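You operate a simulated robot arm through the tools that you are given. There is no shell and no other tool. Be economical: measure what you need, move in short steps, check, and stop when the job is done.

Carry out the task below with a simulated robot arm. There is one attempt and no reset: what you move stays moved.

Task
Stir bottle 59 on fast until the dye is even, then stand it on the colour meter and cover it.
Fine: switch the stirrer off again. Set down upright: what you pick out.
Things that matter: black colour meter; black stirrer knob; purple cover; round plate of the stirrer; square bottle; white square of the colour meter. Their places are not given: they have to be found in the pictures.

It is judged by the outcome, as a careful person would: the job done as asked, and still so three seconds after it is handed in. It fails if anything else is knocked over, pushed out of place, dropped, spilled or broken. A push-on lid holds only when it is set on centred and level and pressed home; a screw cap is set on level and turned clockwise until tight.

Robot
A 7-joint arm with a two-finger parallel gripper, fixed in place. Base frame: the origin is at the foot of the arm, x ahead of it, y to its left, z up; the work surface is at about z = 0. Lengths are in mm, angles in degrees, forces in N, time in s.
With the tool pointing down near the work surface it reaches from about 220 to 580 mm from the base axis. Its first joint turns from -66.0 to 66.0 degrees. Payload 2.5 kg.
The tool frame sits at the grasp point between the pads (the TCP): z along the fingers, y along the line on which they close. The tips reach 23 mm beyond it. Largest opening 94 mm; finger width 38, thickness 10; the body of the gripper, 54 by 96 mm, starts 39 mm behind the TCP.
Orientation is told as [roll, pitch, yaw] about the base's x, y, z axes, in that order, counted from this pose: with the fingers straight down and closing along the base's y, the tool's x points along the base's -x, its y along +y and its z along -z.

Tools
- The arm moves only by the tool send_rows. Its argument "deltas" is a list of rows, each a list of 3 entries, a list of its own where there are three numbers: the shift along the tool's x, y, z in mm, then the turn, a rotation vector about the tool's x, y, z in degrees, then the gripper command, from -1 (fully open) to 1 (shut), values between in proportion. In form: [[[x, y, z], [rx, ry, rz], jaw], ...]. A call has 1 to 10 rows; each row shifts and turns the commanded pose from where the row before left it, along the tool's axes as they then stand. Each row takes 0.2 s and may step no farther than 50 mm and 8.6 degrees from the row before; otherwise, or with a gripper value out of range, the whole call is refused. Where a pose cannot be reached the arm comes as near as it can. A force on the tool above 70 N (or 10 N above the force at the start of the call, whichever is more), or a blocked arm, ends the call early, and 0.2 s more pass. Each finger travels about 108 mm/s and halts on what it meets, pressing with about 20 N; the grip force reading is that of the motor and also rises with nothing between the fingers. The clock runs only during rows and for 0.2 s after the last one: add rows that do not move to give the fingers time. The reply holds the time, the measured pose of the TCP, the force on the tool along the base axes, the opening and the grip force, in the units named above and with some noise, with the torque about the TCP (base axes, N m) and any sound that the robot's microphone picked up, and new pictures: "show" is both (left out), scene, wrist or none.
- Cameras (640 x 400 px; columns grow to the right, rows downward): "scene" is fixed at [107.9, -391.3, 544.2]; the picture's right is [0.91, -0.41, 0.00], its down [-0.24, -0.54, -0.81] and it looks along [0.33, 0.74, -0.59] (base axes); focal length 312 px, centre (320, 200). "wrist" rides on the gripper at [86, 16, -74] in the tool frame; the picture's right is [-0.18, 0.98, 0.00], its down [-0.58, -0.11, -0.81] and it looks along [-0.79, -0.15, 0.59] (tool axes); focal length 243 px, centre (320, 200).
- pixel_to_xyz(camera, pixels): for up to 12 pixels [column, row] of the newest picture of that camera ("zoom" is the newest enlarged one), the place [x, y, z] in the base frame of the surface seen there, good to about 3 mm, but the place of the scene camera against the robot may be out by one fixed shift of up to 12 mm in any direction. The clock stands still meanwhile.
- enlarge(camera, box): a new picture of the part [left, top, right, bottom] of that camera's present view, enlarged. The clock stands still meanwhile.
- sign_off(): hands the job in; it is judged then, once.

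Keep the steps short. Do not move on a guess: measure, check each grasp and each placing, and mend mistakes. In all there are 80 turns and 200 pictures (those below and enlarged ones count). Leave the gripper open and the arm clear of the work at the hand-in unless told otherwise, and finish with a single line.

The tools are called after "Request:" as name(argument=value, ...) on one line, values as JSON. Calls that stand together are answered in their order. send_rows: Moves the arm, as the interface text tells. Its arguments: {"type":"object","properties":{"deltas":{"type":"array"},"show":{"type":"string","enum":["both","scene","wrist","none"]}},"required":["deltas"]} The other tools are called the same way: pixel_to_xyz (camera, pixels) gives the place of the surface under pixels of a picture; enlarge (camera, box) takes an enlarged picture of a part of a camera's view; sign_off () hands the job in.

At the start:

```text
time: 0.0
ee_pos: [311.5, 40.2, 340.0]
tool_rot: [-0.1, 0.0, 0.0]
ft_force: [0.4, -0.5, 1.3]
ft_torque: [0.0, 0.01, 0.0]
finger_gap: 93.9
gripper_force: 0.1
```

scene: 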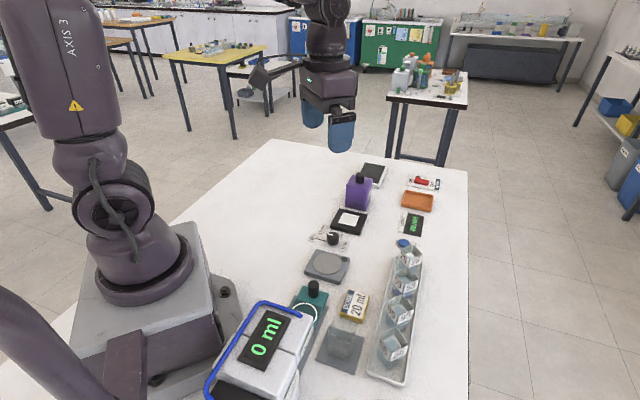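
wrist: 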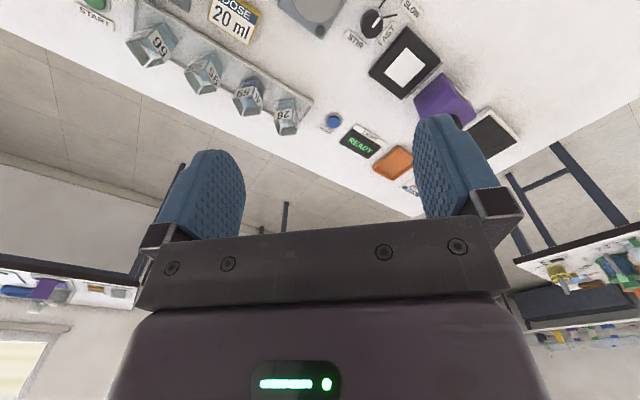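

I see a tray of square bottles at the right of the scene, and the stirrer, meter and cover in the middle. I'll enlarge both views to read the labels.

Request:
enlarge(camera="scene", box=[290, 220, 450, 390])

Request:
enlarge(camera="wrist", box=[120, 0, 340, 140])

Request:
enlarge(camera="scene", box=[290, 150, 450, 290])

Request:
enlarge(camera="wrist", box=[300, 0, 540, 180])

```text
2.35 times, centred on (370, 305) of scene
```

zoom: 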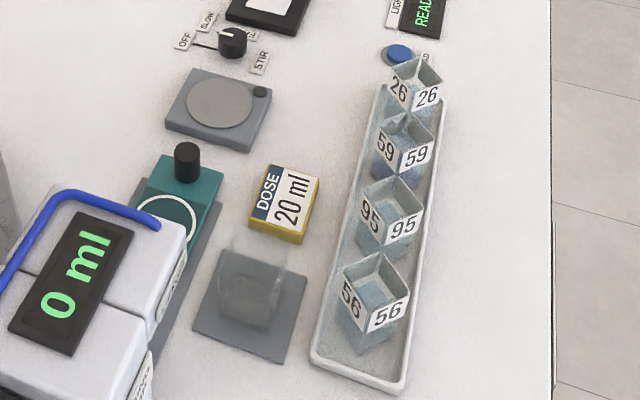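

```text
2.86 times, centred on (230, 70) of wrist
```

zoom: 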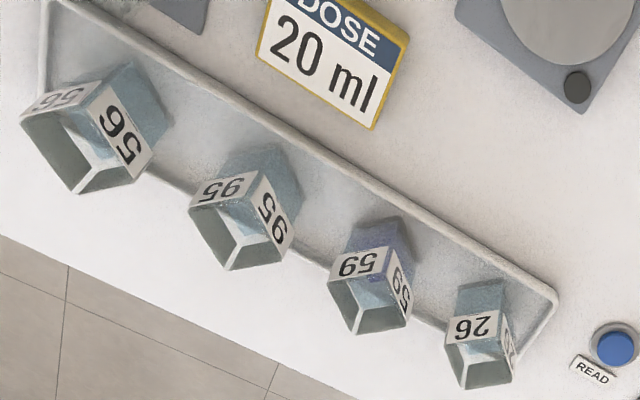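

```text
2.86 times, centred on (370, 220) of scene
```

zoom: 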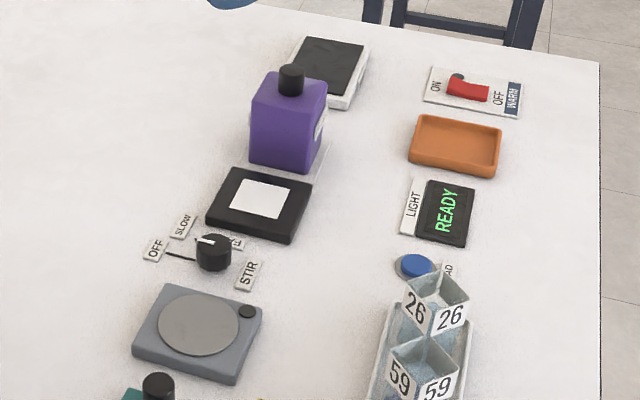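

```text
2.22 times, centred on (420, 90) of wrist
```

zoom: 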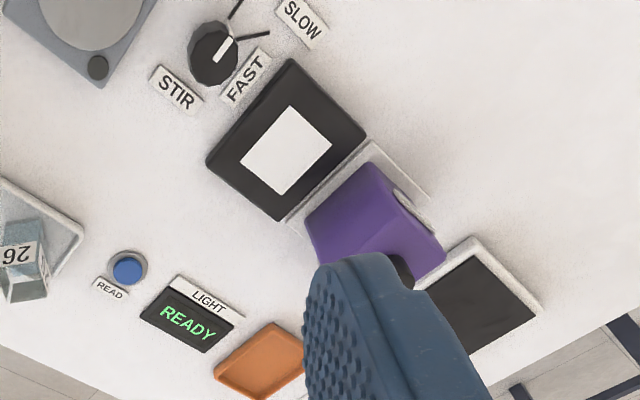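

The open-topped square bottle 59 is second from the far end of the tray, with dye low in it. I'll measure the key places with the wrist camera, and with the scene camera for the bias.

Request:
pixel_to_xyz(camera="wrist", pixels=[[373, 20], [383, 12], [407, 68], [247, 104], [333, 121], [310, 3], [440, 90], [493, 135], [200, 86], [287, 128], [370, 70], [408, 30]])

Request:
pixel_to_xyz(camera="scene", pixels=[[333, 235], [327, 265], [349, 220], [361, 178], [357, 190], [408, 277], [395, 273], [409, 286], [419, 277], [403, 243], [374, 173], [407, 268]])

Request:
enlarge(camera="scene", box=[310, 220, 360, 252])

Request:
enlarge(camera="scene", box=[380, 230, 440, 320])

Request:
enlarge(camera="scene", box=[325, 155, 395, 240])

```text
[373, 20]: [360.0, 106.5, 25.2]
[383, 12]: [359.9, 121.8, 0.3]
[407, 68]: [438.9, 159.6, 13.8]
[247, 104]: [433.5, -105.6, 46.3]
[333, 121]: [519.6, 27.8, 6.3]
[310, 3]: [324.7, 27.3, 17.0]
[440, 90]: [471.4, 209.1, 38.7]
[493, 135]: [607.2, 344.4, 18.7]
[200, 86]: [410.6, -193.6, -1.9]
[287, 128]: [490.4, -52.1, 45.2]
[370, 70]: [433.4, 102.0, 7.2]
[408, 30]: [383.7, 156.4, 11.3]
```

```text
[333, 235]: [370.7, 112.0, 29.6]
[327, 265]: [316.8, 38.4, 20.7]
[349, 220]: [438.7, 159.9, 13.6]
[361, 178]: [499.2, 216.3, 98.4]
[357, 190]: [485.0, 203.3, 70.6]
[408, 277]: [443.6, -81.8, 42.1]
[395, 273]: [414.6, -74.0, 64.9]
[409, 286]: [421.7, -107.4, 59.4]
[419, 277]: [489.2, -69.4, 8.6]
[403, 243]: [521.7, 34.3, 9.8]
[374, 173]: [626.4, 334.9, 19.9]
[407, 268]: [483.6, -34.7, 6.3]
```

```text
12.50 times, centred on (335, 236) of scene
```

zoom: 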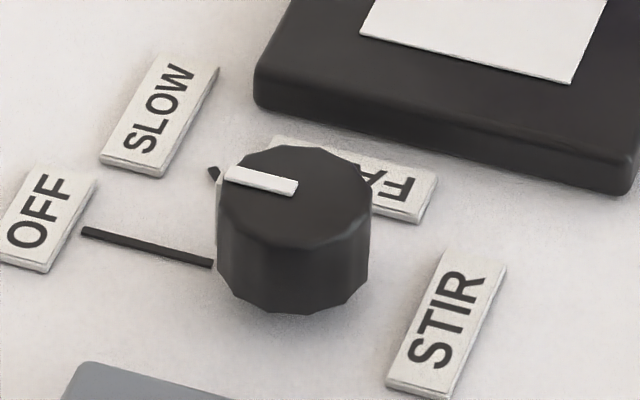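

```text
4.44 times, centred on (410, 275) of scene
```

zoom: 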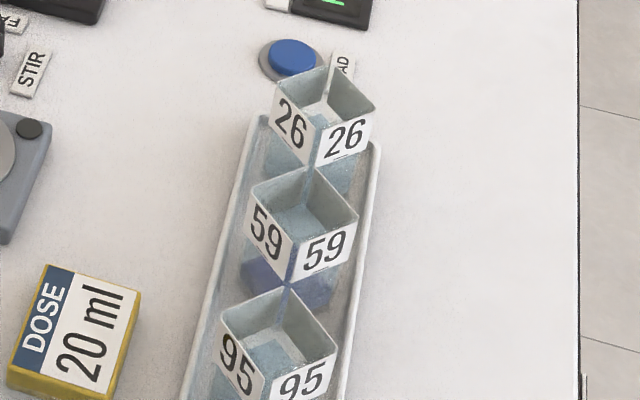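

```text
4.71 times, centred on (360, 198) of scene
```

zoom: 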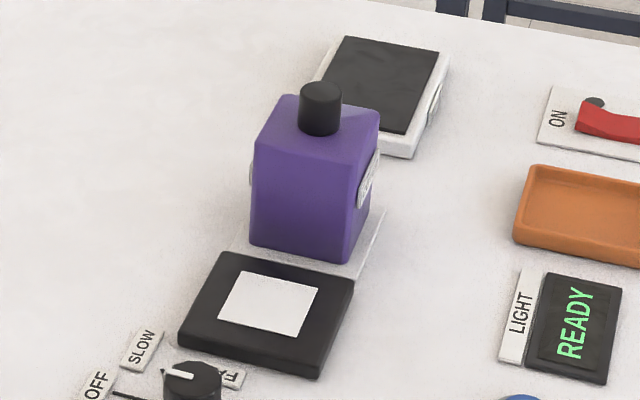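

The pointer lies along the OFF line. Next I'll measure the rim of 59, the knob, the plate, the meter square and the cover on zooms, where the rim corners are at about (250,187), (308,168), (357,212) and (293,236).

Request:
enlarge(camera="scene", box=[380, 230, 440, 320])

Request:
pixel_to_xyz(camera="zoom", pixels=[[252, 189], [308, 170], [355, 213], [293, 236], [290, 281], [265, 225], [325, 250], [288, 260], [295, 210], [275, 270], [285, 310], [221, 308]])

Request:
enlarge(camera="scene", box=[310, 220, 360, 252])

Request:
pixel_to_xyz(camera="zoom", pixels=[[295, 188], [230, 173], [292, 188], [225, 205], [365, 180], [290, 150], [295, 230], [85, 232], [208, 264], [212, 172], [295, 300], [180, 120]])

Request:
enlarge(camera="scene", box=[325, 155, 395, 240])

Request:
pixel_to_xyz(camera="zoom", pixels=[[236, 271], [319, 289], [301, 336], [219, 318], [218, 253], [353, 283], [320, 376], [180, 340], [321, 92], [282, 98], [378, 113], [355, 160]])

Request:
pixel_to_xyz(camera="zoom", pixels=[[256, 143], [251, 240], [345, 262], [320, 128], [302, 100], [340, 100], [230, 248], [360, 278], [384, 210], [300, 200], [360, 200], [320, 112]])

Request:
enlarge(camera="scene", box=[295, 240, 360, 290])

```text
4.44 times, centred on (410, 275) of scene
```

zoom: 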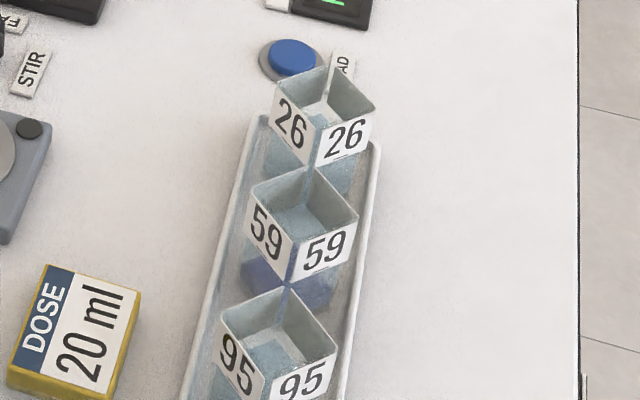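

```text
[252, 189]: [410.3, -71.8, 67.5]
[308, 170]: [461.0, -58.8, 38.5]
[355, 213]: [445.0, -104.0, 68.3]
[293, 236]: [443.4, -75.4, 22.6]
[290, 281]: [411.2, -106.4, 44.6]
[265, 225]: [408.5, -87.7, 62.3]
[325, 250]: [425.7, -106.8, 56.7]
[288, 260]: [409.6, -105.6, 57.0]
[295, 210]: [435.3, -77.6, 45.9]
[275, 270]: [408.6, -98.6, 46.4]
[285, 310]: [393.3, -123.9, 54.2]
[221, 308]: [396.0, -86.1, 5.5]
```

```text
12.50 times, centred on (335, 236) of scene
```

zoom: 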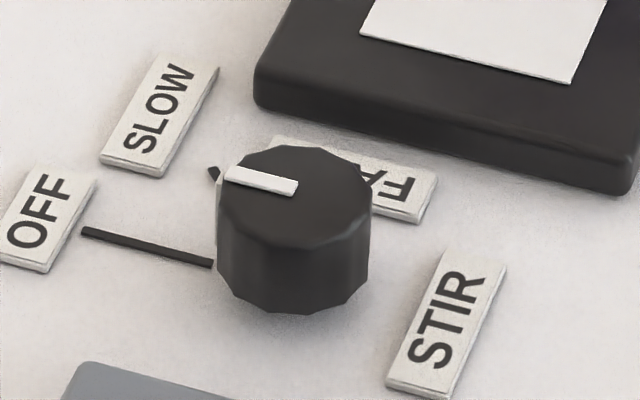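

```text
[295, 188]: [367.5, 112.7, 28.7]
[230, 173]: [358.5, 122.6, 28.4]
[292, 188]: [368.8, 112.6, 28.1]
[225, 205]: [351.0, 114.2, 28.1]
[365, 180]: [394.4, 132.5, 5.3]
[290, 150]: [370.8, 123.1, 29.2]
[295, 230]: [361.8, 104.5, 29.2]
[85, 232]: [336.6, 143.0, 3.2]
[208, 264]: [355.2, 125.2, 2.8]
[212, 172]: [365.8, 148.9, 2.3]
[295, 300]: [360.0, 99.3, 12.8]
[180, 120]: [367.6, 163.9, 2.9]
```

```text
4.71 times, centred on (360, 198) of scene
```

zoom: 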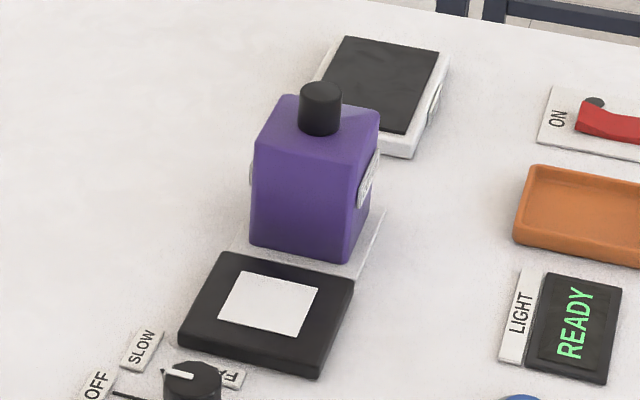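

```text
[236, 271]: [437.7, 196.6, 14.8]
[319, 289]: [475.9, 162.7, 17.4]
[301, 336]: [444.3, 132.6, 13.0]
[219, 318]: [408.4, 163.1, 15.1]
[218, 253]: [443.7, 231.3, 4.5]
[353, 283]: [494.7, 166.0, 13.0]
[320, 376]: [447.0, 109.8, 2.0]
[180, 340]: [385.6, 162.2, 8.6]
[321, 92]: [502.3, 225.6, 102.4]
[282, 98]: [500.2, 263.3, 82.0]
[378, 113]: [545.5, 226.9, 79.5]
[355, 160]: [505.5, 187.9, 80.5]
```

```text
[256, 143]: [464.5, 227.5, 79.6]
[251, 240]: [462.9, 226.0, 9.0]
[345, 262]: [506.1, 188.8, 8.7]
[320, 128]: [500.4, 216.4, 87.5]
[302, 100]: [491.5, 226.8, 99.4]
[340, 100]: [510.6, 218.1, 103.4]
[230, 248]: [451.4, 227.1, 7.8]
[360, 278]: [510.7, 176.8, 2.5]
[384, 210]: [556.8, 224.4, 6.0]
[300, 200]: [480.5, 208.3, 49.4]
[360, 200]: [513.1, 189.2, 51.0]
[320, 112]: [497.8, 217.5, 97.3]
```

```text
8.00 times, centred on (328, 265) of scene
```

zoom: 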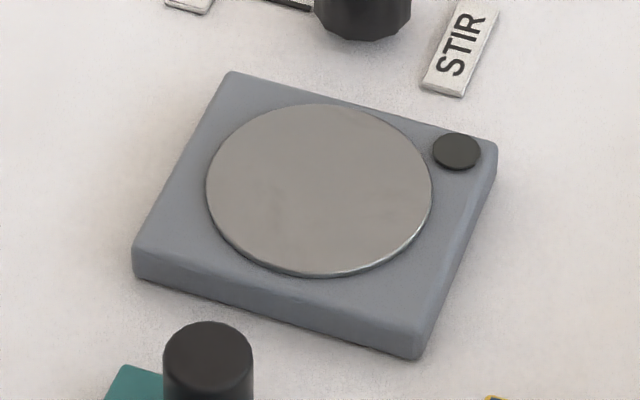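

The cover is about 57 mm square, turned about 45°, with its knob at (502,223). The knob of the stirrer is near (366,112,28). I'll measure the plate on this zoom, then move over the tray for a wrist view of bottle 59 and its neighbours.

Request:
pixel_to_xyz(camera="zoom", pixels=[[319, 189], [208, 187], [430, 190], [320, 106], [318, 271], [232, 75], [495, 145], [420, 350], [140, 250], [457, 150], [208, 345]])

Request:
send_rows(deltas=[[[-2, -40, 25], [0, 0, 0], -1], [[-2, -40, 25], [0, 0, 0], -1], [[-2, -40, 25], [0, 0, 0], -1], [[0, 0, 0], [0, 0, 0], -1]], show="wrist")

```text
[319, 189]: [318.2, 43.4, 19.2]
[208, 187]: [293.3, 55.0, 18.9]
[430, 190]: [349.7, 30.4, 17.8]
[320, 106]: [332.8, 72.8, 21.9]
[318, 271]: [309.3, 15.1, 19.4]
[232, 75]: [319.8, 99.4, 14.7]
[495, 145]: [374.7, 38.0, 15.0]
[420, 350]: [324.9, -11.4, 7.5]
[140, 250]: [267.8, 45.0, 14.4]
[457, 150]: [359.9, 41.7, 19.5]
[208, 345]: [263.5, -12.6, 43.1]
```

```text
time: 1.0
ee_pos: [317.4, -80.4, 264.8]
tool_rot: [0.1, 0.0, -0.1]
ft_force: [0.3, 0.5, 0.9]
ft_torque: [0.01, -0.01, 0.05]
finger_gap: 94.2
gripper_force: 0.1
```

wrist: 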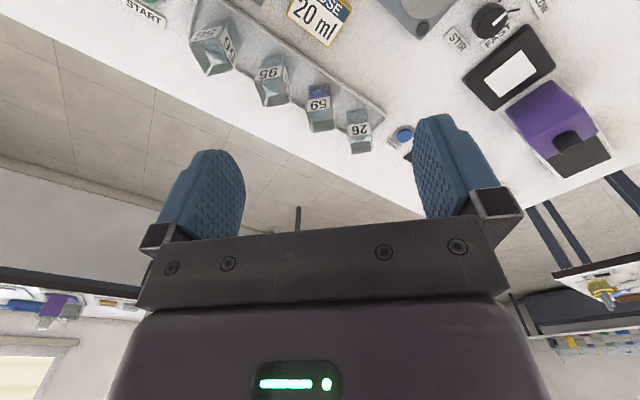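

The wrist view shows 59 as the third bottle from the left at (318,110). I'll enlarge it.

Request:
enlarge(camera="wrist", box=[240, 40, 400, 165])

Request:
enlarge(camera="wrist", box=[440, 0, 620, 180])

```text
3.20 times, centred on (320, 102) of wrist
```

zoom: 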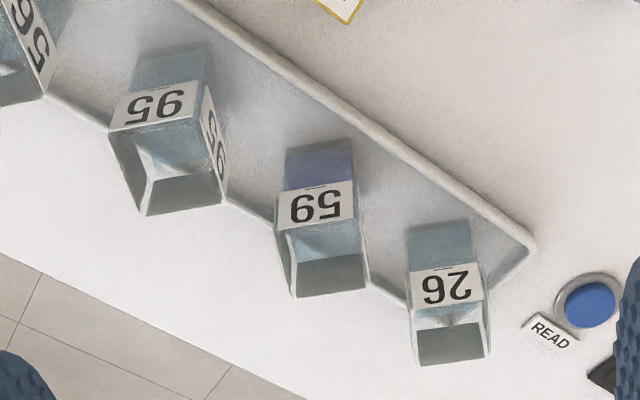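

```text
2.22 times, centred on (530, 90) of wrist
```

zoom: 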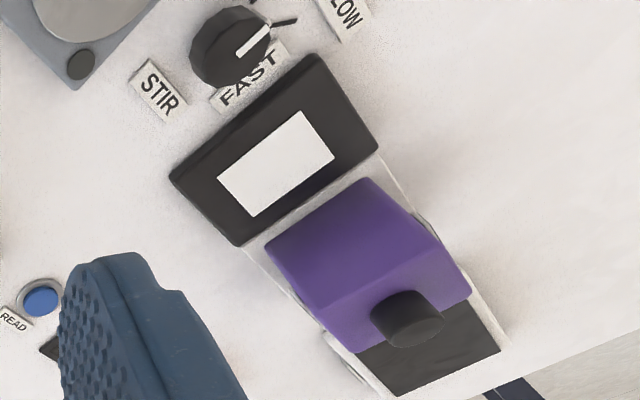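

I'll measure the rims of 59, 26 and 95 on this view.

Request:
enlarge(camera="wrist", box=[240, 40, 400, 165])

Request:
pixel_to_xyz(camera="zoom", pixels=[[278, 228], [355, 224], [366, 286], [296, 295], [320, 205], [316, 226], [411, 304], [483, 297], [120, 130], [203, 118], [226, 198], [320, 160]])

Request:
pixel_to_xyz(camera="zoom", pixels=[[292, 200], [350, 195], [362, 240], [366, 265], [330, 292], [487, 355], [422, 362], [447, 290], [160, 100], [400, 160], [300, 150], [345, 145]])

```text
3.20 times, centred on (320, 102) of wrist
```

zoom: 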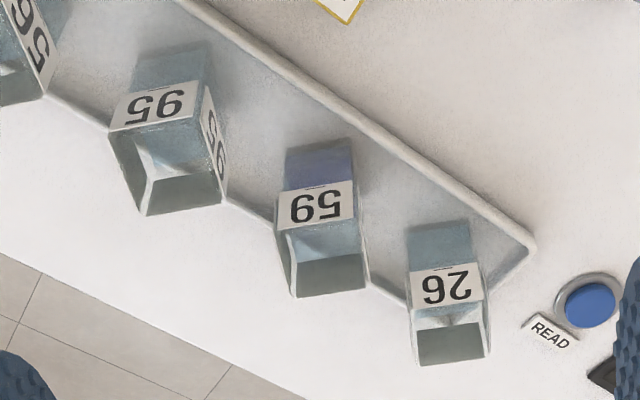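

```text
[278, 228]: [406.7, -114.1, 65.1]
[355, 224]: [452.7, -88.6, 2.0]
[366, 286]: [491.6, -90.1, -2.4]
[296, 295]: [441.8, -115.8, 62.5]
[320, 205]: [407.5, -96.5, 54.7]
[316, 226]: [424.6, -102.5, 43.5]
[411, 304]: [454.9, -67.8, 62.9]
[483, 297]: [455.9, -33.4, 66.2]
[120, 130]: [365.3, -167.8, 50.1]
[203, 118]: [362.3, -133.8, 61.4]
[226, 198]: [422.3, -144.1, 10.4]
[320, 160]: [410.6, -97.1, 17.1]
```

```text
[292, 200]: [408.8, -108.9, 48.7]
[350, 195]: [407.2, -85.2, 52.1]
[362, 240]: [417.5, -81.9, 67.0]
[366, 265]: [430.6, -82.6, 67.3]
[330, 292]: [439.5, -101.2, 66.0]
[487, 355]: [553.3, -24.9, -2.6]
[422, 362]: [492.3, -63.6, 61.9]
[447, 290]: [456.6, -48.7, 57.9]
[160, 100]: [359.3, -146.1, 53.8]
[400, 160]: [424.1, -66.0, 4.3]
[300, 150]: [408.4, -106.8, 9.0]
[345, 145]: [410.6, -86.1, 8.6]
```

Bottle 59 sits at about x 407–442, y −115 to −82, top z 67, so its centre is near (424.5, −98.5). The neighbours are diagonal to it, so closing along y clears them. The scene camera seems to read about 8 mm high in y, so I'll trust the wrist camera. Now I'll move above 59.

Request:
send_rows(deltas=[[[-36, -6, 35], [0, 0, 0], -1], [[-36, -6, 35], [0, 0, 0], -1], [[-35, -6, 35], [0, 0, 0], -1], [[0, 0, 0], [0, 0, 0], -1], [[0, 0, 0], [0, 0, 0], -1]])

Request:
enlarge(camera="scene", box=[340, 190, 460, 330])

```text
refused: row 1 steps farther than a row can; nothing moved
```

```text
2.86 times, centred on (400, 260) of scene
```

zoom: 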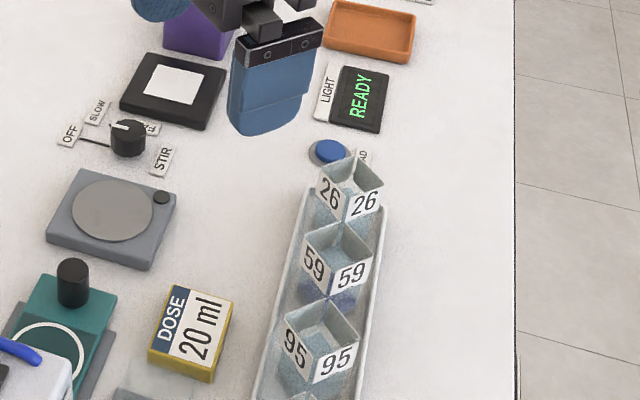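

The step was just too long, so I'll use four smaller rows.

Request:
send_rows(deltas=[[[-27, -4.5, 27], [0, 0, 0], -1], [[-27, -4.5, 27], [0, 0, 0], -1], [[-27, -4.5, 27], [0, 0, 0], -1], [[-26, -4.5, 27], [0, 0, 0], -1], [[0, 0, 0], [0, 0, 0], -1]])

Request:
enlarge(camera="scene", box=[340, 190, 460, 330])

```text
time: 2.2
ee_pos: [424.5, -97.0, 156.0]
tool_rot: [0.0, 0.1, 0.0]
ft_force: [0.4, -0.3, -0.5]
ft_torque: [-0.01, 0.0, -0.03]
finger_gap: 94.1
gripper_force: 0.0
```

scene: 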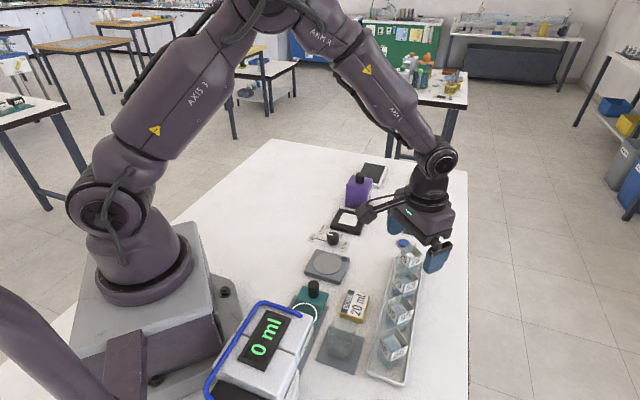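
wrist: 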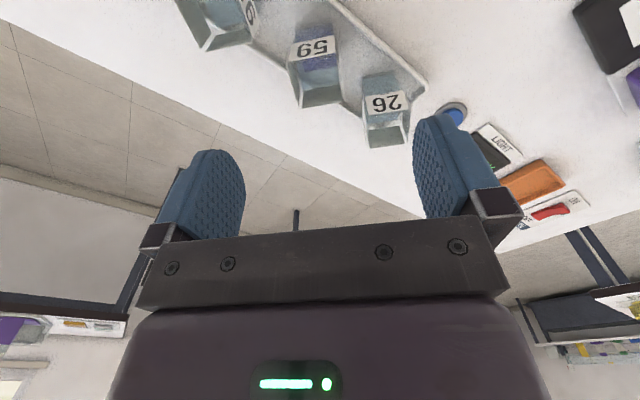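

```text
2.86 times, centred on (400, 260) of scene
```

zoom: 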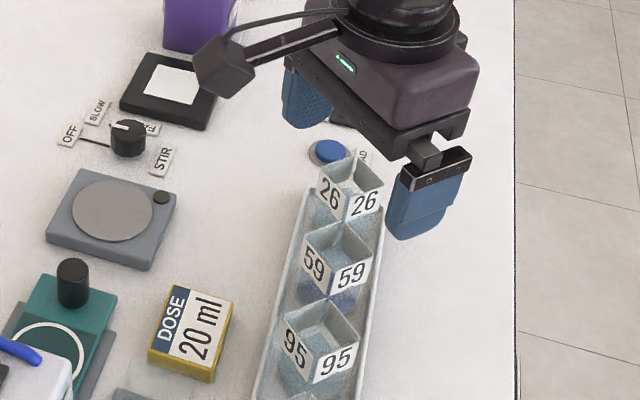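

Now that I'm closer I'll re-measure 59's rim with the wrist view.

Request:
enlarge(camera="wrist", box=[250, 10, 430, 160])

```text
2.67 times, centred on (340, 85) of wrist
```

zoom: 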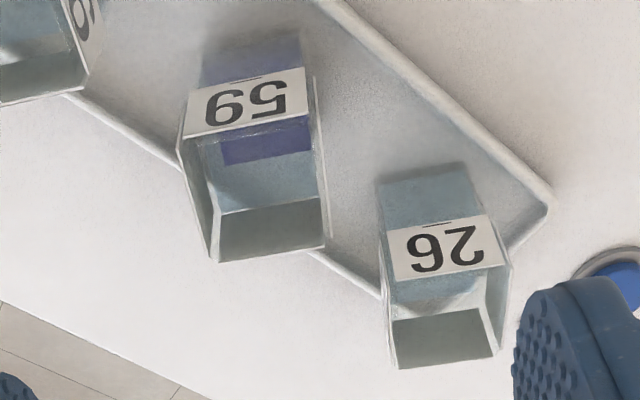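

Request:
pixel_to_xyz(camera="zoom", pixels=[[181, 137], [309, 115], [326, 244], [212, 260], [195, 200], [318, 180], [270, 252], [188, 110], [303, 85], [386, 284], [505, 265], [80, 80]])

```text
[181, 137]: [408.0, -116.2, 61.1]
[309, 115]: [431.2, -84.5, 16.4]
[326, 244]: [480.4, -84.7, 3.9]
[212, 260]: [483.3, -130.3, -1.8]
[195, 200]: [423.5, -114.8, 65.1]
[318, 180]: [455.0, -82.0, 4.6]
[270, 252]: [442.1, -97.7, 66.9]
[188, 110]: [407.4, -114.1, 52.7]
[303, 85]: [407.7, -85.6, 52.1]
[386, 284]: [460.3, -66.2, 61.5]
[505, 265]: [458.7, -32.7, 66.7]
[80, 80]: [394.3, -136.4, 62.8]
```

The centre is confirmed at (425, −98.5), with gaps of about 12 mm from the finger edges to the neighbours. I'll descend to TCP z 46.

Request:
send_rows(deltas=[[[-0.5, -1.5, 30], [0, 0, 0], -1], [[0, 0, 30], [0, 0, 0], -1], [[0, 0, 30], [0, 0, 0], -1], [[0, 0, 20], [0, 0, 0], -1], [[0, 0, 0], [0, 0, 0], -1]])

Request:
enlarge(camera="scene", box=[360, 210, 460, 310])

```text
time: 3.4
ee_pos: [427.8, -99.3, 46.1]
tool_rot: [0.0, 0.1, 0.0]
ft_force: [0.1, 0.0, 0.1]
ft_torque: [0.0, 0.03, -0.01]
finger_gap: 94.1
gripper_force: 0.1
```

scene: 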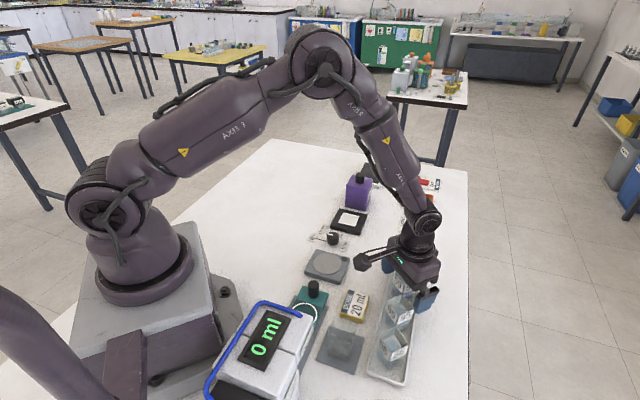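
wrist: 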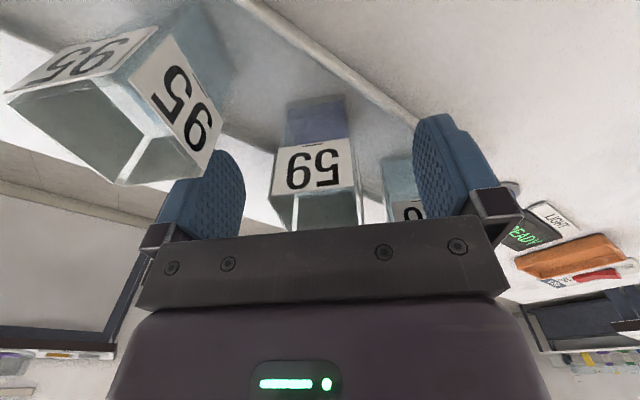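

```text
4.00 times, centred on (410, 260) of scene
```

zoom: 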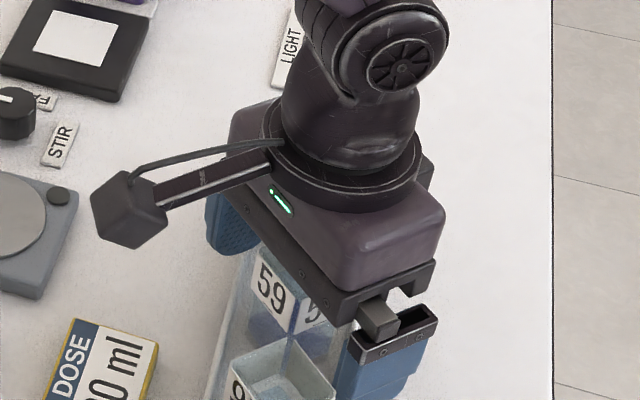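

Bottle 59 is centred between the fingers. I'll correct x by −2.5 mm and close.

Request:
send_rows(deltas=[[[2.5, 0, 0], [0, 0, 0], -0.4], [[0, 0, 0], [0, 0, 0], 0], [[0, 0, 0], [0, 0, 0], 0.3], [[0, 0, 0], [0, 0, 0], 0.6], [[0, 0, 0], [0, 0, 0], 0.6], [[0, 0, 0], [0, 0, 0], 0.6]])

```text
time: 4.8
ee_pos: [422.5, -99.3, 47.0]
tool_rot: [0.0, 0.1, 0.0]
ft_force: [-0.3, -0.1, -0.3]
ft_torque: [-0.04, -0.01, 0.0]
finger_gap: 33.6
gripper_force: 20.6
```

scene: 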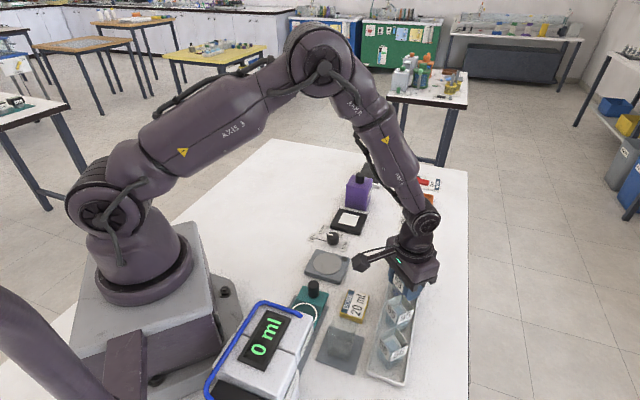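
wrist: 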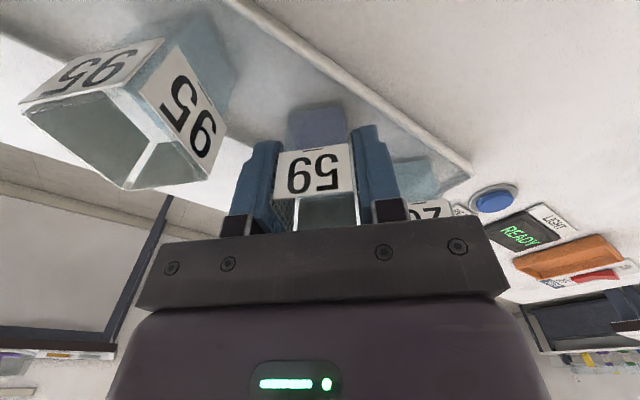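

The grip is firm, with a gap of 33.6 mm and 20.6 N. I'll lift straight up gently.

Request:
send_rows(deltas=[[[0, 0, -6], [0, 0, 0], 1], [[0, 0, -14], [0, 0, 0], 1], [[0, 0, -25], [0, 0, 0], 1], [[0, 0, -30], [0, 0, 0], 1], [[0, 0, -30], [0, 0, 0], 1], [[0, 0, -30], [0, 0, 0], 1], [[0, 0, -30], [0, 0, 0], 1], [[0, 0, -20], [0, 0, 0], 1], [[0, 0, 0], [0, 0, 0], 1]])

```text
time: 6.8
ee_pos: [424.2, -98.8, 232.7]
tool_rot: [-0.1, 0.0, 0.0]
ft_force: [0.3, -0.4, -0.4]
ft_torque: [-0.03, 0.01, 0.0]
finger_gap: 33.8
gripper_force: 20.0
```

scene: 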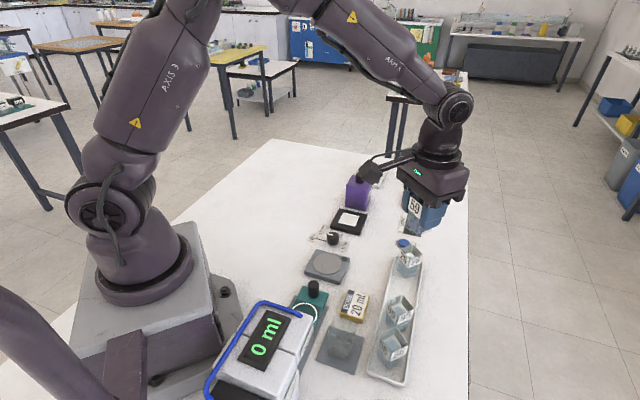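
wrist: 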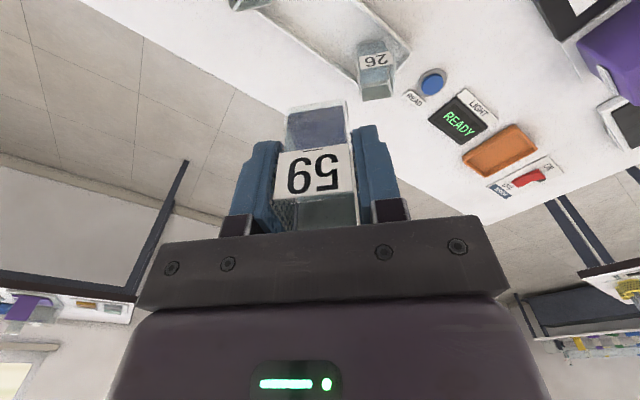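

The bottle is lifted upright. I'll move to (300, −20, 250) so the wrist camera sees the plate and knob.

Request:
send_rows(deltas=[[[20, 13, -2], [0, 0, 0], 1], [[26, 16, -4], [0, 0, 0], 1], [[26, 16, -4], [0, 0, 0], 1], [[26, 16, -4], [0, 0, 0], 1], [[26, 17, -3], [0, 0, 0], 1], [[0, 0, 0], [0, 0, 0], 1], [[0, 0, 0], [0, 0, 0], 1]], show="wrist")

Request:
enlarge(camera="wrist", box=[310, 0, 560, 150])

```text
time: 8.4
ee_pos: [299.0, -21.4, 250.5]
tool_rot: [0.0, 0.0, 0.0]
ft_force: [-0.5, 0.0, -0.2]
ft_torque: [-0.02, 0.02, -0.01]
finger_gap: 33.6
gripper_force: 19.8
```

wrist: 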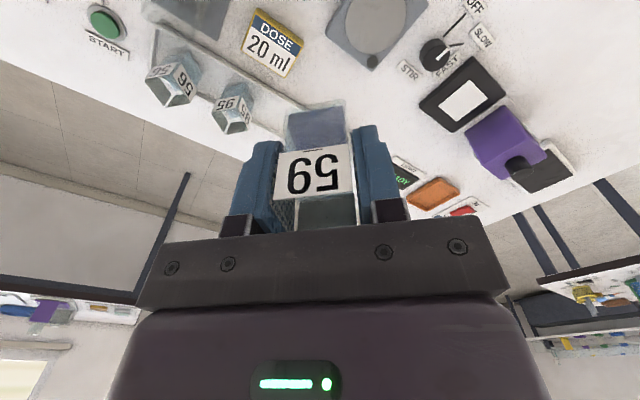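

```text
2.56 times, centred on (435, 75) of wrist
```

zoom: 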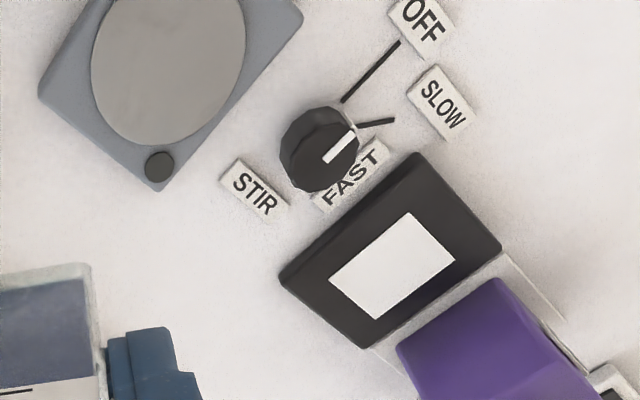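

I'll measure the plate, knob, dial lines and white square in this wrist zoom.

Request:
pixel_to_xyz(camera="zoom", pixels=[[93, 65], [244, 48], [160, 143], [165, 50], [307, 140], [325, 160], [352, 132], [347, 98], [397, 43], [360, 126], [392, 120], [322, 184]])

Request:
pixel_to_xyz(camera="zoom", pixels=[[410, 215], [452, 260], [375, 317], [332, 273], [414, 155], [499, 248], [365, 346], [281, 278], [282, 140], [310, 110], [320, 190], [356, 155]])

Request:
enlarge(camera="wrist", box=[310, 0, 480, 100])

Request:
enlarge(camera="wrist", box=[420, 60, 600, 200])

```text
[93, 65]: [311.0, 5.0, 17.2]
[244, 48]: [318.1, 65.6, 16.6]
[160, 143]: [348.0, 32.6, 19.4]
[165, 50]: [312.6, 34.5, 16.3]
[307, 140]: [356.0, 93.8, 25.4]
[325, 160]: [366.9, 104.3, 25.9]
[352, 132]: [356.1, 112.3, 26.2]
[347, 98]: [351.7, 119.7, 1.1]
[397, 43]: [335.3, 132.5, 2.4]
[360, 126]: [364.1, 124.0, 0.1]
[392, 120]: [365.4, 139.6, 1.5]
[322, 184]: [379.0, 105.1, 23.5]
```

```text
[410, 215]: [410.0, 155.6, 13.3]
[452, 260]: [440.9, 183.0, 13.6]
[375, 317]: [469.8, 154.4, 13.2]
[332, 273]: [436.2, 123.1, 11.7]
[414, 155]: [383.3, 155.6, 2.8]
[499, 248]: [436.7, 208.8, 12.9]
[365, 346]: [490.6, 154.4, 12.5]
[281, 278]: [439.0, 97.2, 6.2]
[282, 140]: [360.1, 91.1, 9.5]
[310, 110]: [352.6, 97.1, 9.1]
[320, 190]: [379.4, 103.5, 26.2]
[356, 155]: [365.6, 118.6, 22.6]
```

```text
3.76 times, centred on (395, 50) of wrist
```

zoom: 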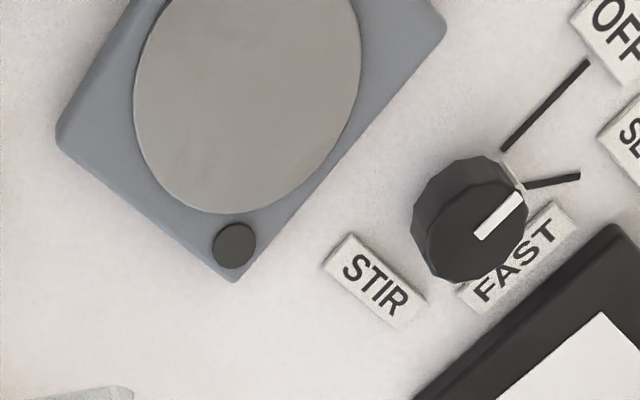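

```text
2.86 times, centred on (510, 130) of wrist
```

zoom: 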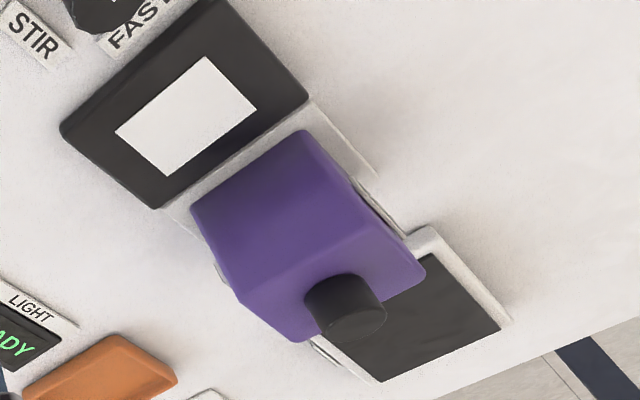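

The plate centre is (318, 34.5, z 18), the knob centre (364.5, 103, top 27), and the white square centre (439, 154) turned 45°. I'll carry the bottle over the plate and come down to just above it.

Request:
send_rows(deltas=[[[-7, 20, 10], [0, 0, 0], 1], [[-6, 20, 20], [0, 0, 0], 1], [[-6, 16, 30], [0, 0, 0], 1], [[0, 0, 30], [0, 0, 0], 1], [[0, 0, 30], [0, 0, 0], 1], [[0, 0, 30], [0, 0, 0], 1], [[0, 0, 20], [0, 0, 0], 1], [[0, 0, 8], [0, 0, 0], 1], [[0, 0, 0], [0, 0, 0], 1]])

Request:
enlarge(camera="scene", box=[270, 210, 380, 310])

```text
time: 10.4
ee_pos: [319.1, 37.0, 70.5]
tool_rot: [0.0, 0.0, -0.1]
ft_force: [-0.1, -0.4, -0.5]
ft_torque: [0.01, 0.01, -0.01]
finger_gap: 33.7
gripper_force: 19.7
```

scene: 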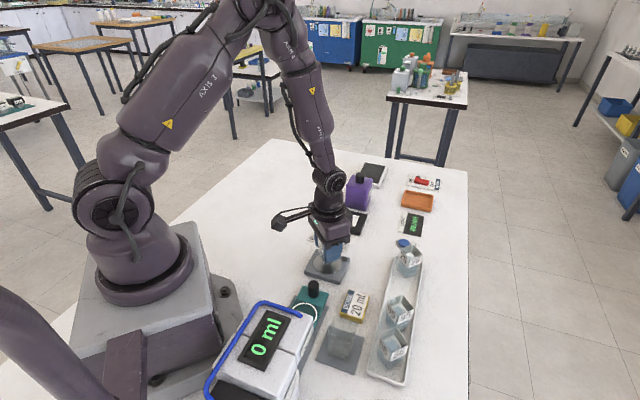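
wrist: 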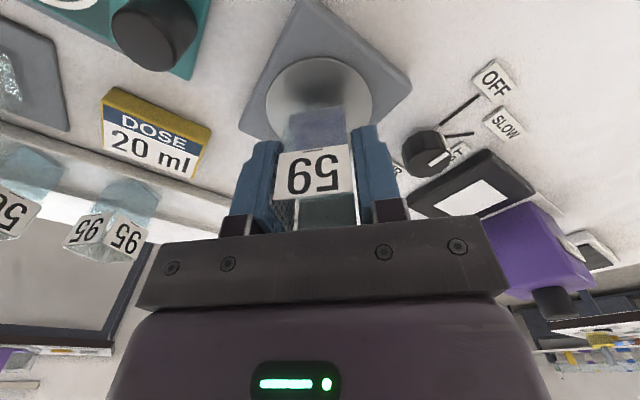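

```text
4.00 times, centred on (325, 260) of scene
```

zoom: 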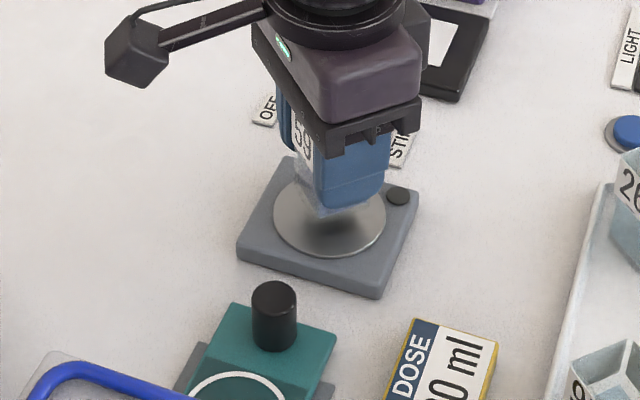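

The bottle hangs over the plate a little above it. I'll lower by short steps and watch the force.

Request:
send_rows(deltas=[[[0, -2, 2], [0, 0, 0], 1], [[0, 0, 2], [0, 0, 0], 1], [[0, 0, 1], [0, 0, 0], 1], [[0, 0, 0], [0, 0, 0], 1]], show="none")

Request:
send_rows(deltas=[[[0, 0, 1], [0, 0, 0], 1], [[0, 0, 1], [0, 0, 0], 1], [[0, 0, 0], [0, 0, 0], 1]], show="none")

Request:
enlarge(camera="scene", box=[290, 230, 360, 290])

```text
time: 11.4
ee_pos: [319.5, 33.2, 66.3]
tool_rot: [0.0, 0.0, 0.0]
ft_force: [0.4, -0.5, -1.0]
ft_torque: [0.01, 0.01, 0.02]
finger_gap: 33.4
gripper_force: 19.9
```

```text
time: 12.2
ee_pos: [317.9, 33.1, 63.4]
tool_rot: [0.0, 0.0, -0.1]
ft_force: [-0.1, 0.3, 0.1]
ft_torque: [0.0, -0.01, -0.02]
finger_gap: 33.6
gripper_force: 19.6
```

```text
6.67 times, centred on (325, 260) of scene
```

zoom: 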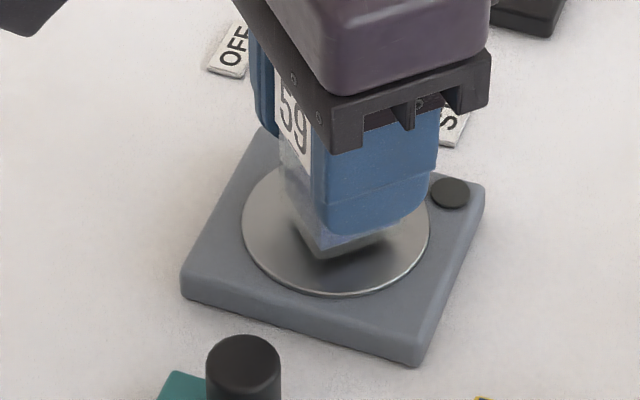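

No contact yet at TCP z 63.4. I'll go on lowering by 1 mm steps.

Request:
send_rows(deltas=[[[0, 0, 1], [0, 0, 0], 1], [[0, 0, 1], [0, 0, 0], 1], [[0, 0, 0], [0, 0, 0], 1]], show="none")

Request:
send_rows(deltas=[[[0, 0, 1], [0, 0, 0], 1], [[0, 0, 0], [0, 0, 0], 1]], show="none")

Request:
enlarge(camera="scene", box=[290, 230, 360, 290])

```text
time: 13.0
ee_pos: [317.9, 33.6, 62.0]
tool_rot: [0.0, -0.1, 0.0]
ft_force: [-0.3, 0.5, 0.4]
ft_torque: [-0.03, 0.03, 0.02]
finger_gap: 33.7
gripper_force: 20.4
```

```text
time: 13.6
ee_pos: [318.1, 33.6, 61.1]
tool_rot: [0.0, 0.0, 0.0]
ft_force: [0.3, 0.0, 0.4]
ft_torque: [-0.03, -0.01, 0.01]
finger_gap: 33.4
gripper_force: 20.2
```

```text
6.67 times, centred on (325, 260) of scene
```

zoom: 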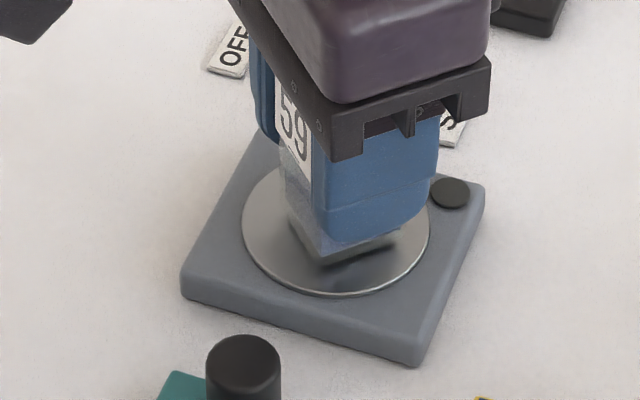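

Request:
send_rows(deltas=[[[0, 0, 1], [0, 0, 0], 1], [[0, 0, 0], [0, 0, 0], 1]], show="none")

Request:
send_rows(deltas=[[[0, 0, 0.7], [0, 0, 0], 1], [[0, 0, 0], [0, 0, 0], 1]], show="none")

Request:
enlarge(camera="scene", box=[290, 230, 360, 290])

```text
time: 14.2
ee_pos: [318.7, 32.4, 60.4]
tool_rot: [0.0, -0.1, 0.0]
ft_force: [0.0, -0.9, 0.3]
ft_torque: [0.02, -0.02, -0.03]
finger_gap: 33.3
gripper_force: 19.9
```

```text
time: 14.8
ee_pos: [317.6, 33.9, 59.6]
tool_rot: [0.1, 0.0, 0.1]
ft_force: [-1.0, -0.3, -0.1]
ft_torque: [0.01, 0.01, -0.03]
finger_gap: 33.8
gripper_force: 19.9
```

```text
6.67 times, centred on (325, 260) of scene
```

zoom: 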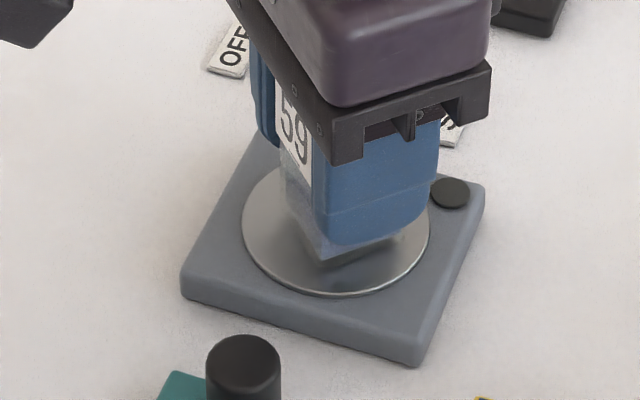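

Request:
send_rows(deltas=[[[0, 0, 0.7], [0, 0, 0], 1], [[0, 0, 0], [0, 0, 0], 1]], show="none")

Request:
send_rows(deltas=[[[0, 0, 0.7], [0, 0, 0], 1], [[0, 0, 0], [0, 0, 0], 1]], show="none")

Request:
send_rows(deltas=[[[0, 0, 0.5], [0, 0, 0], 1], [[0, 0, 0], [0, 0, 0], 1]], show="none")

Request:
enlarge(camera="scene", box=[290, 230, 360, 290])

```text
time: 15.4
ee_pos: [318.4, 33.7, 59.7]
tool_rot: [0.0, 0.0, 0.0]
ft_force: [-2.8, -0.7, 17.6]
ft_torque: [-0.03, 0.14, 0.02]
finger_gap: 33.6
gripper_force: 20.2
```

```text
time: 16.0
ee_pos: [319.0, 32.4, 58.9]
tool_rot: [-0.1, -0.1, 0.0]
ft_force: [0.4, -1.3, 19.8]
ft_torque: [-0.02, -0.06, -0.01]
finger_gap: 33.6
gripper_force: 20.0
```

```text
time: 16.6
ee_pos: [319.2, 32.9, 58.1]
tool_rot: [0.0, -0.2, 0.1]
ft_force: [0.4, -1.3, 19.2]
ft_torque: [-0.04, -0.08, -0.02]
finger_gap: 33.5
gripper_force: 19.5
```

```text
6.67 times, centred on (325, 260) of scene
```

zoom: 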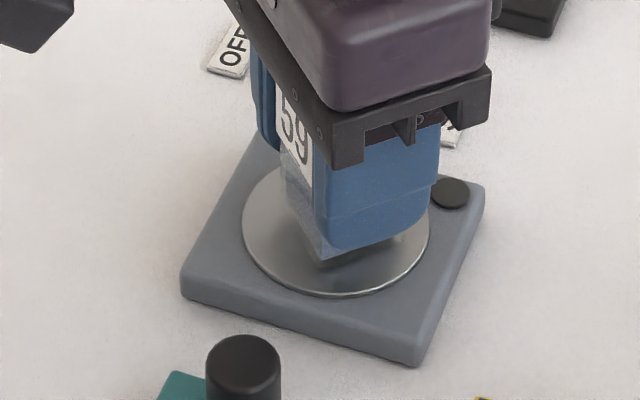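

Contact came at about TCP z 59.6 (18–20 N), so the bottle is on the plate. I'll release with a modest opening and rise straight up.

Request:
send_rows(deltas=[[[0, 0, -0.8], [0, 0, 0], 1], [[0, 0, 0], [0, 0, 0], 0.1], [[0, 0, 0], [0, 0, 0], -0.15], [[0, 0, 0], [0, 0, 0], -0.15], [[0, 0, -20], [0, 0, 0], -0.15], [[0, 0, -30], [0, 0, 0], -0.15], [[0, 0, -40], [0, 0, 0], -0.15], [[0, 0, 0], [0, 0, 0], -0.15]])

Request:
enlarge(camera="scene", box=[290, 210, 370, 290])

```text
time: 18.4
ee_pos: [319.7, 32.2, 149.5]
tool_rot: [0.1, 0.0, 0.1]
ft_force: [0.2, -0.1, -0.6]
ft_torque: [0.02, -0.03, 0.0]
finger_gap: 54.0
gripper_force: 0.1
```

scene: 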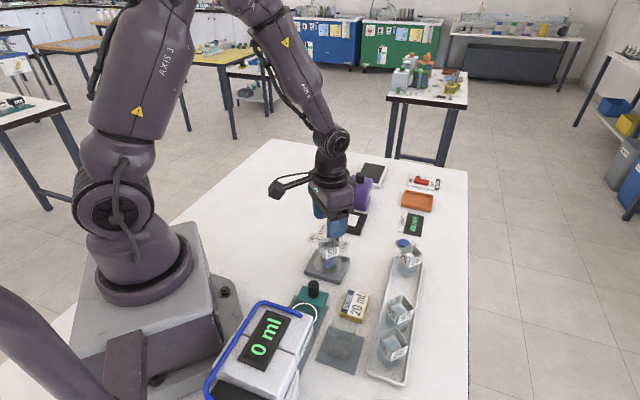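
wrist: 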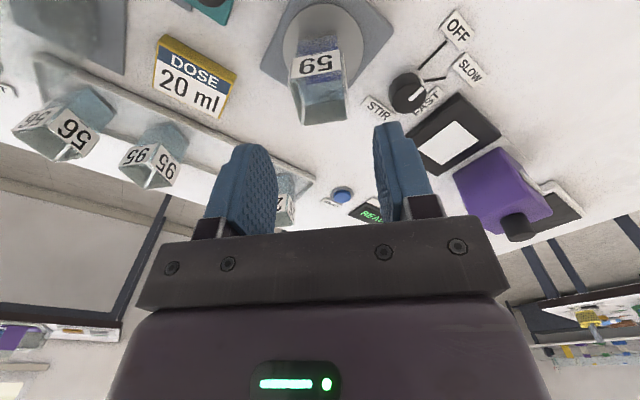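

```text
5.00 times, centred on (330, 250) of scene
```

zoom: 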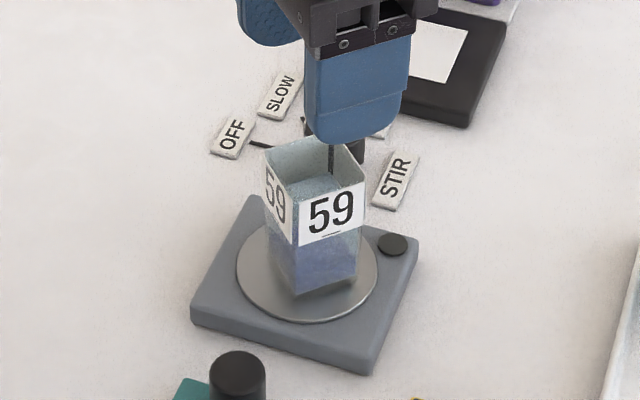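

Bottle 59 stands on the plate, with the purple dye still at the bottom. Next I'll move above the knob with a gap of about 44 mm and look.

Request:
send_rows(deltas=[[[-15, 23, 0], [0, 0, 0], 0.06], [[-15, 23, 0], [0, 0, 0], 0.06], [[-15.5, 24, 0], [0, 0, 0], 0.06], [[0, 0, 30], [0, 0, 0], 0.06], [[0, 0, 0], [0, 0, 0], 0.06]])

Request:
enlarge(camera="wrist", box=[220, 0, 440, 140])

Request:
enlarge(camera="scene", box=[290, 190, 380, 290])

```text
time: 19.6
ee_pos: [363.6, 102.8, 118.6]
tool_rot: [0.0, 0.1, 0.0]
ft_force: [0.6, 0.3, -0.4]
ft_torque: [-0.02, -0.02, 0.01]
finger_gap: 44.3
gripper_force: 0.1
```

scene: 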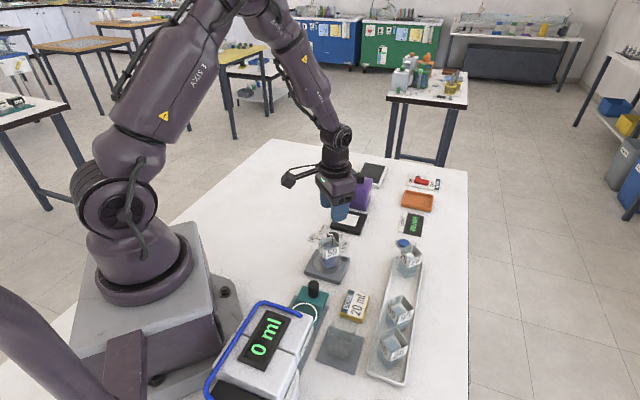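
wrist: 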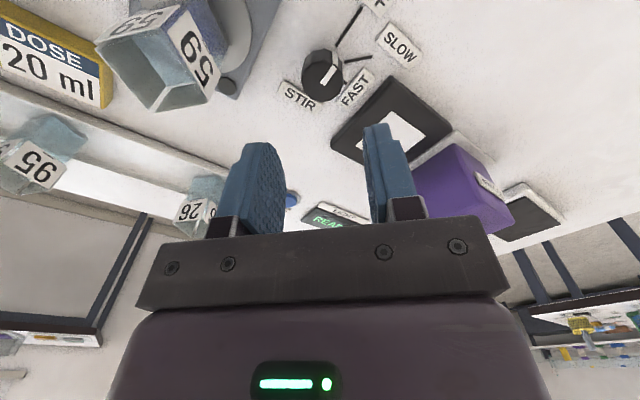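

```text
2.86 times, centred on (330, 70) of wrist
```

zoom: 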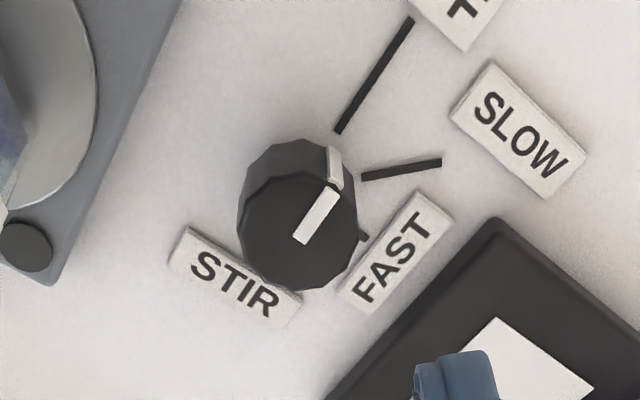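

```text
4.00 times, centred on (335, 240) of scene
```

zoom: 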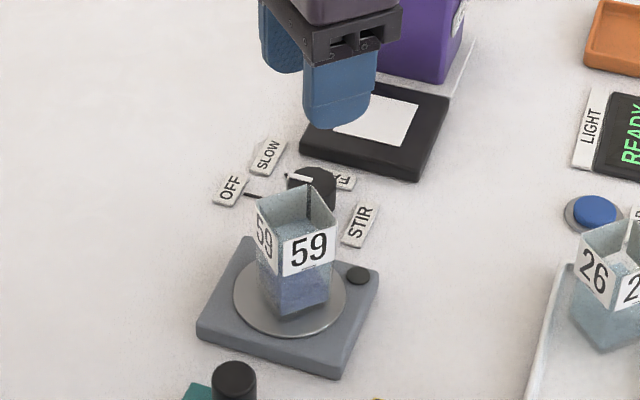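

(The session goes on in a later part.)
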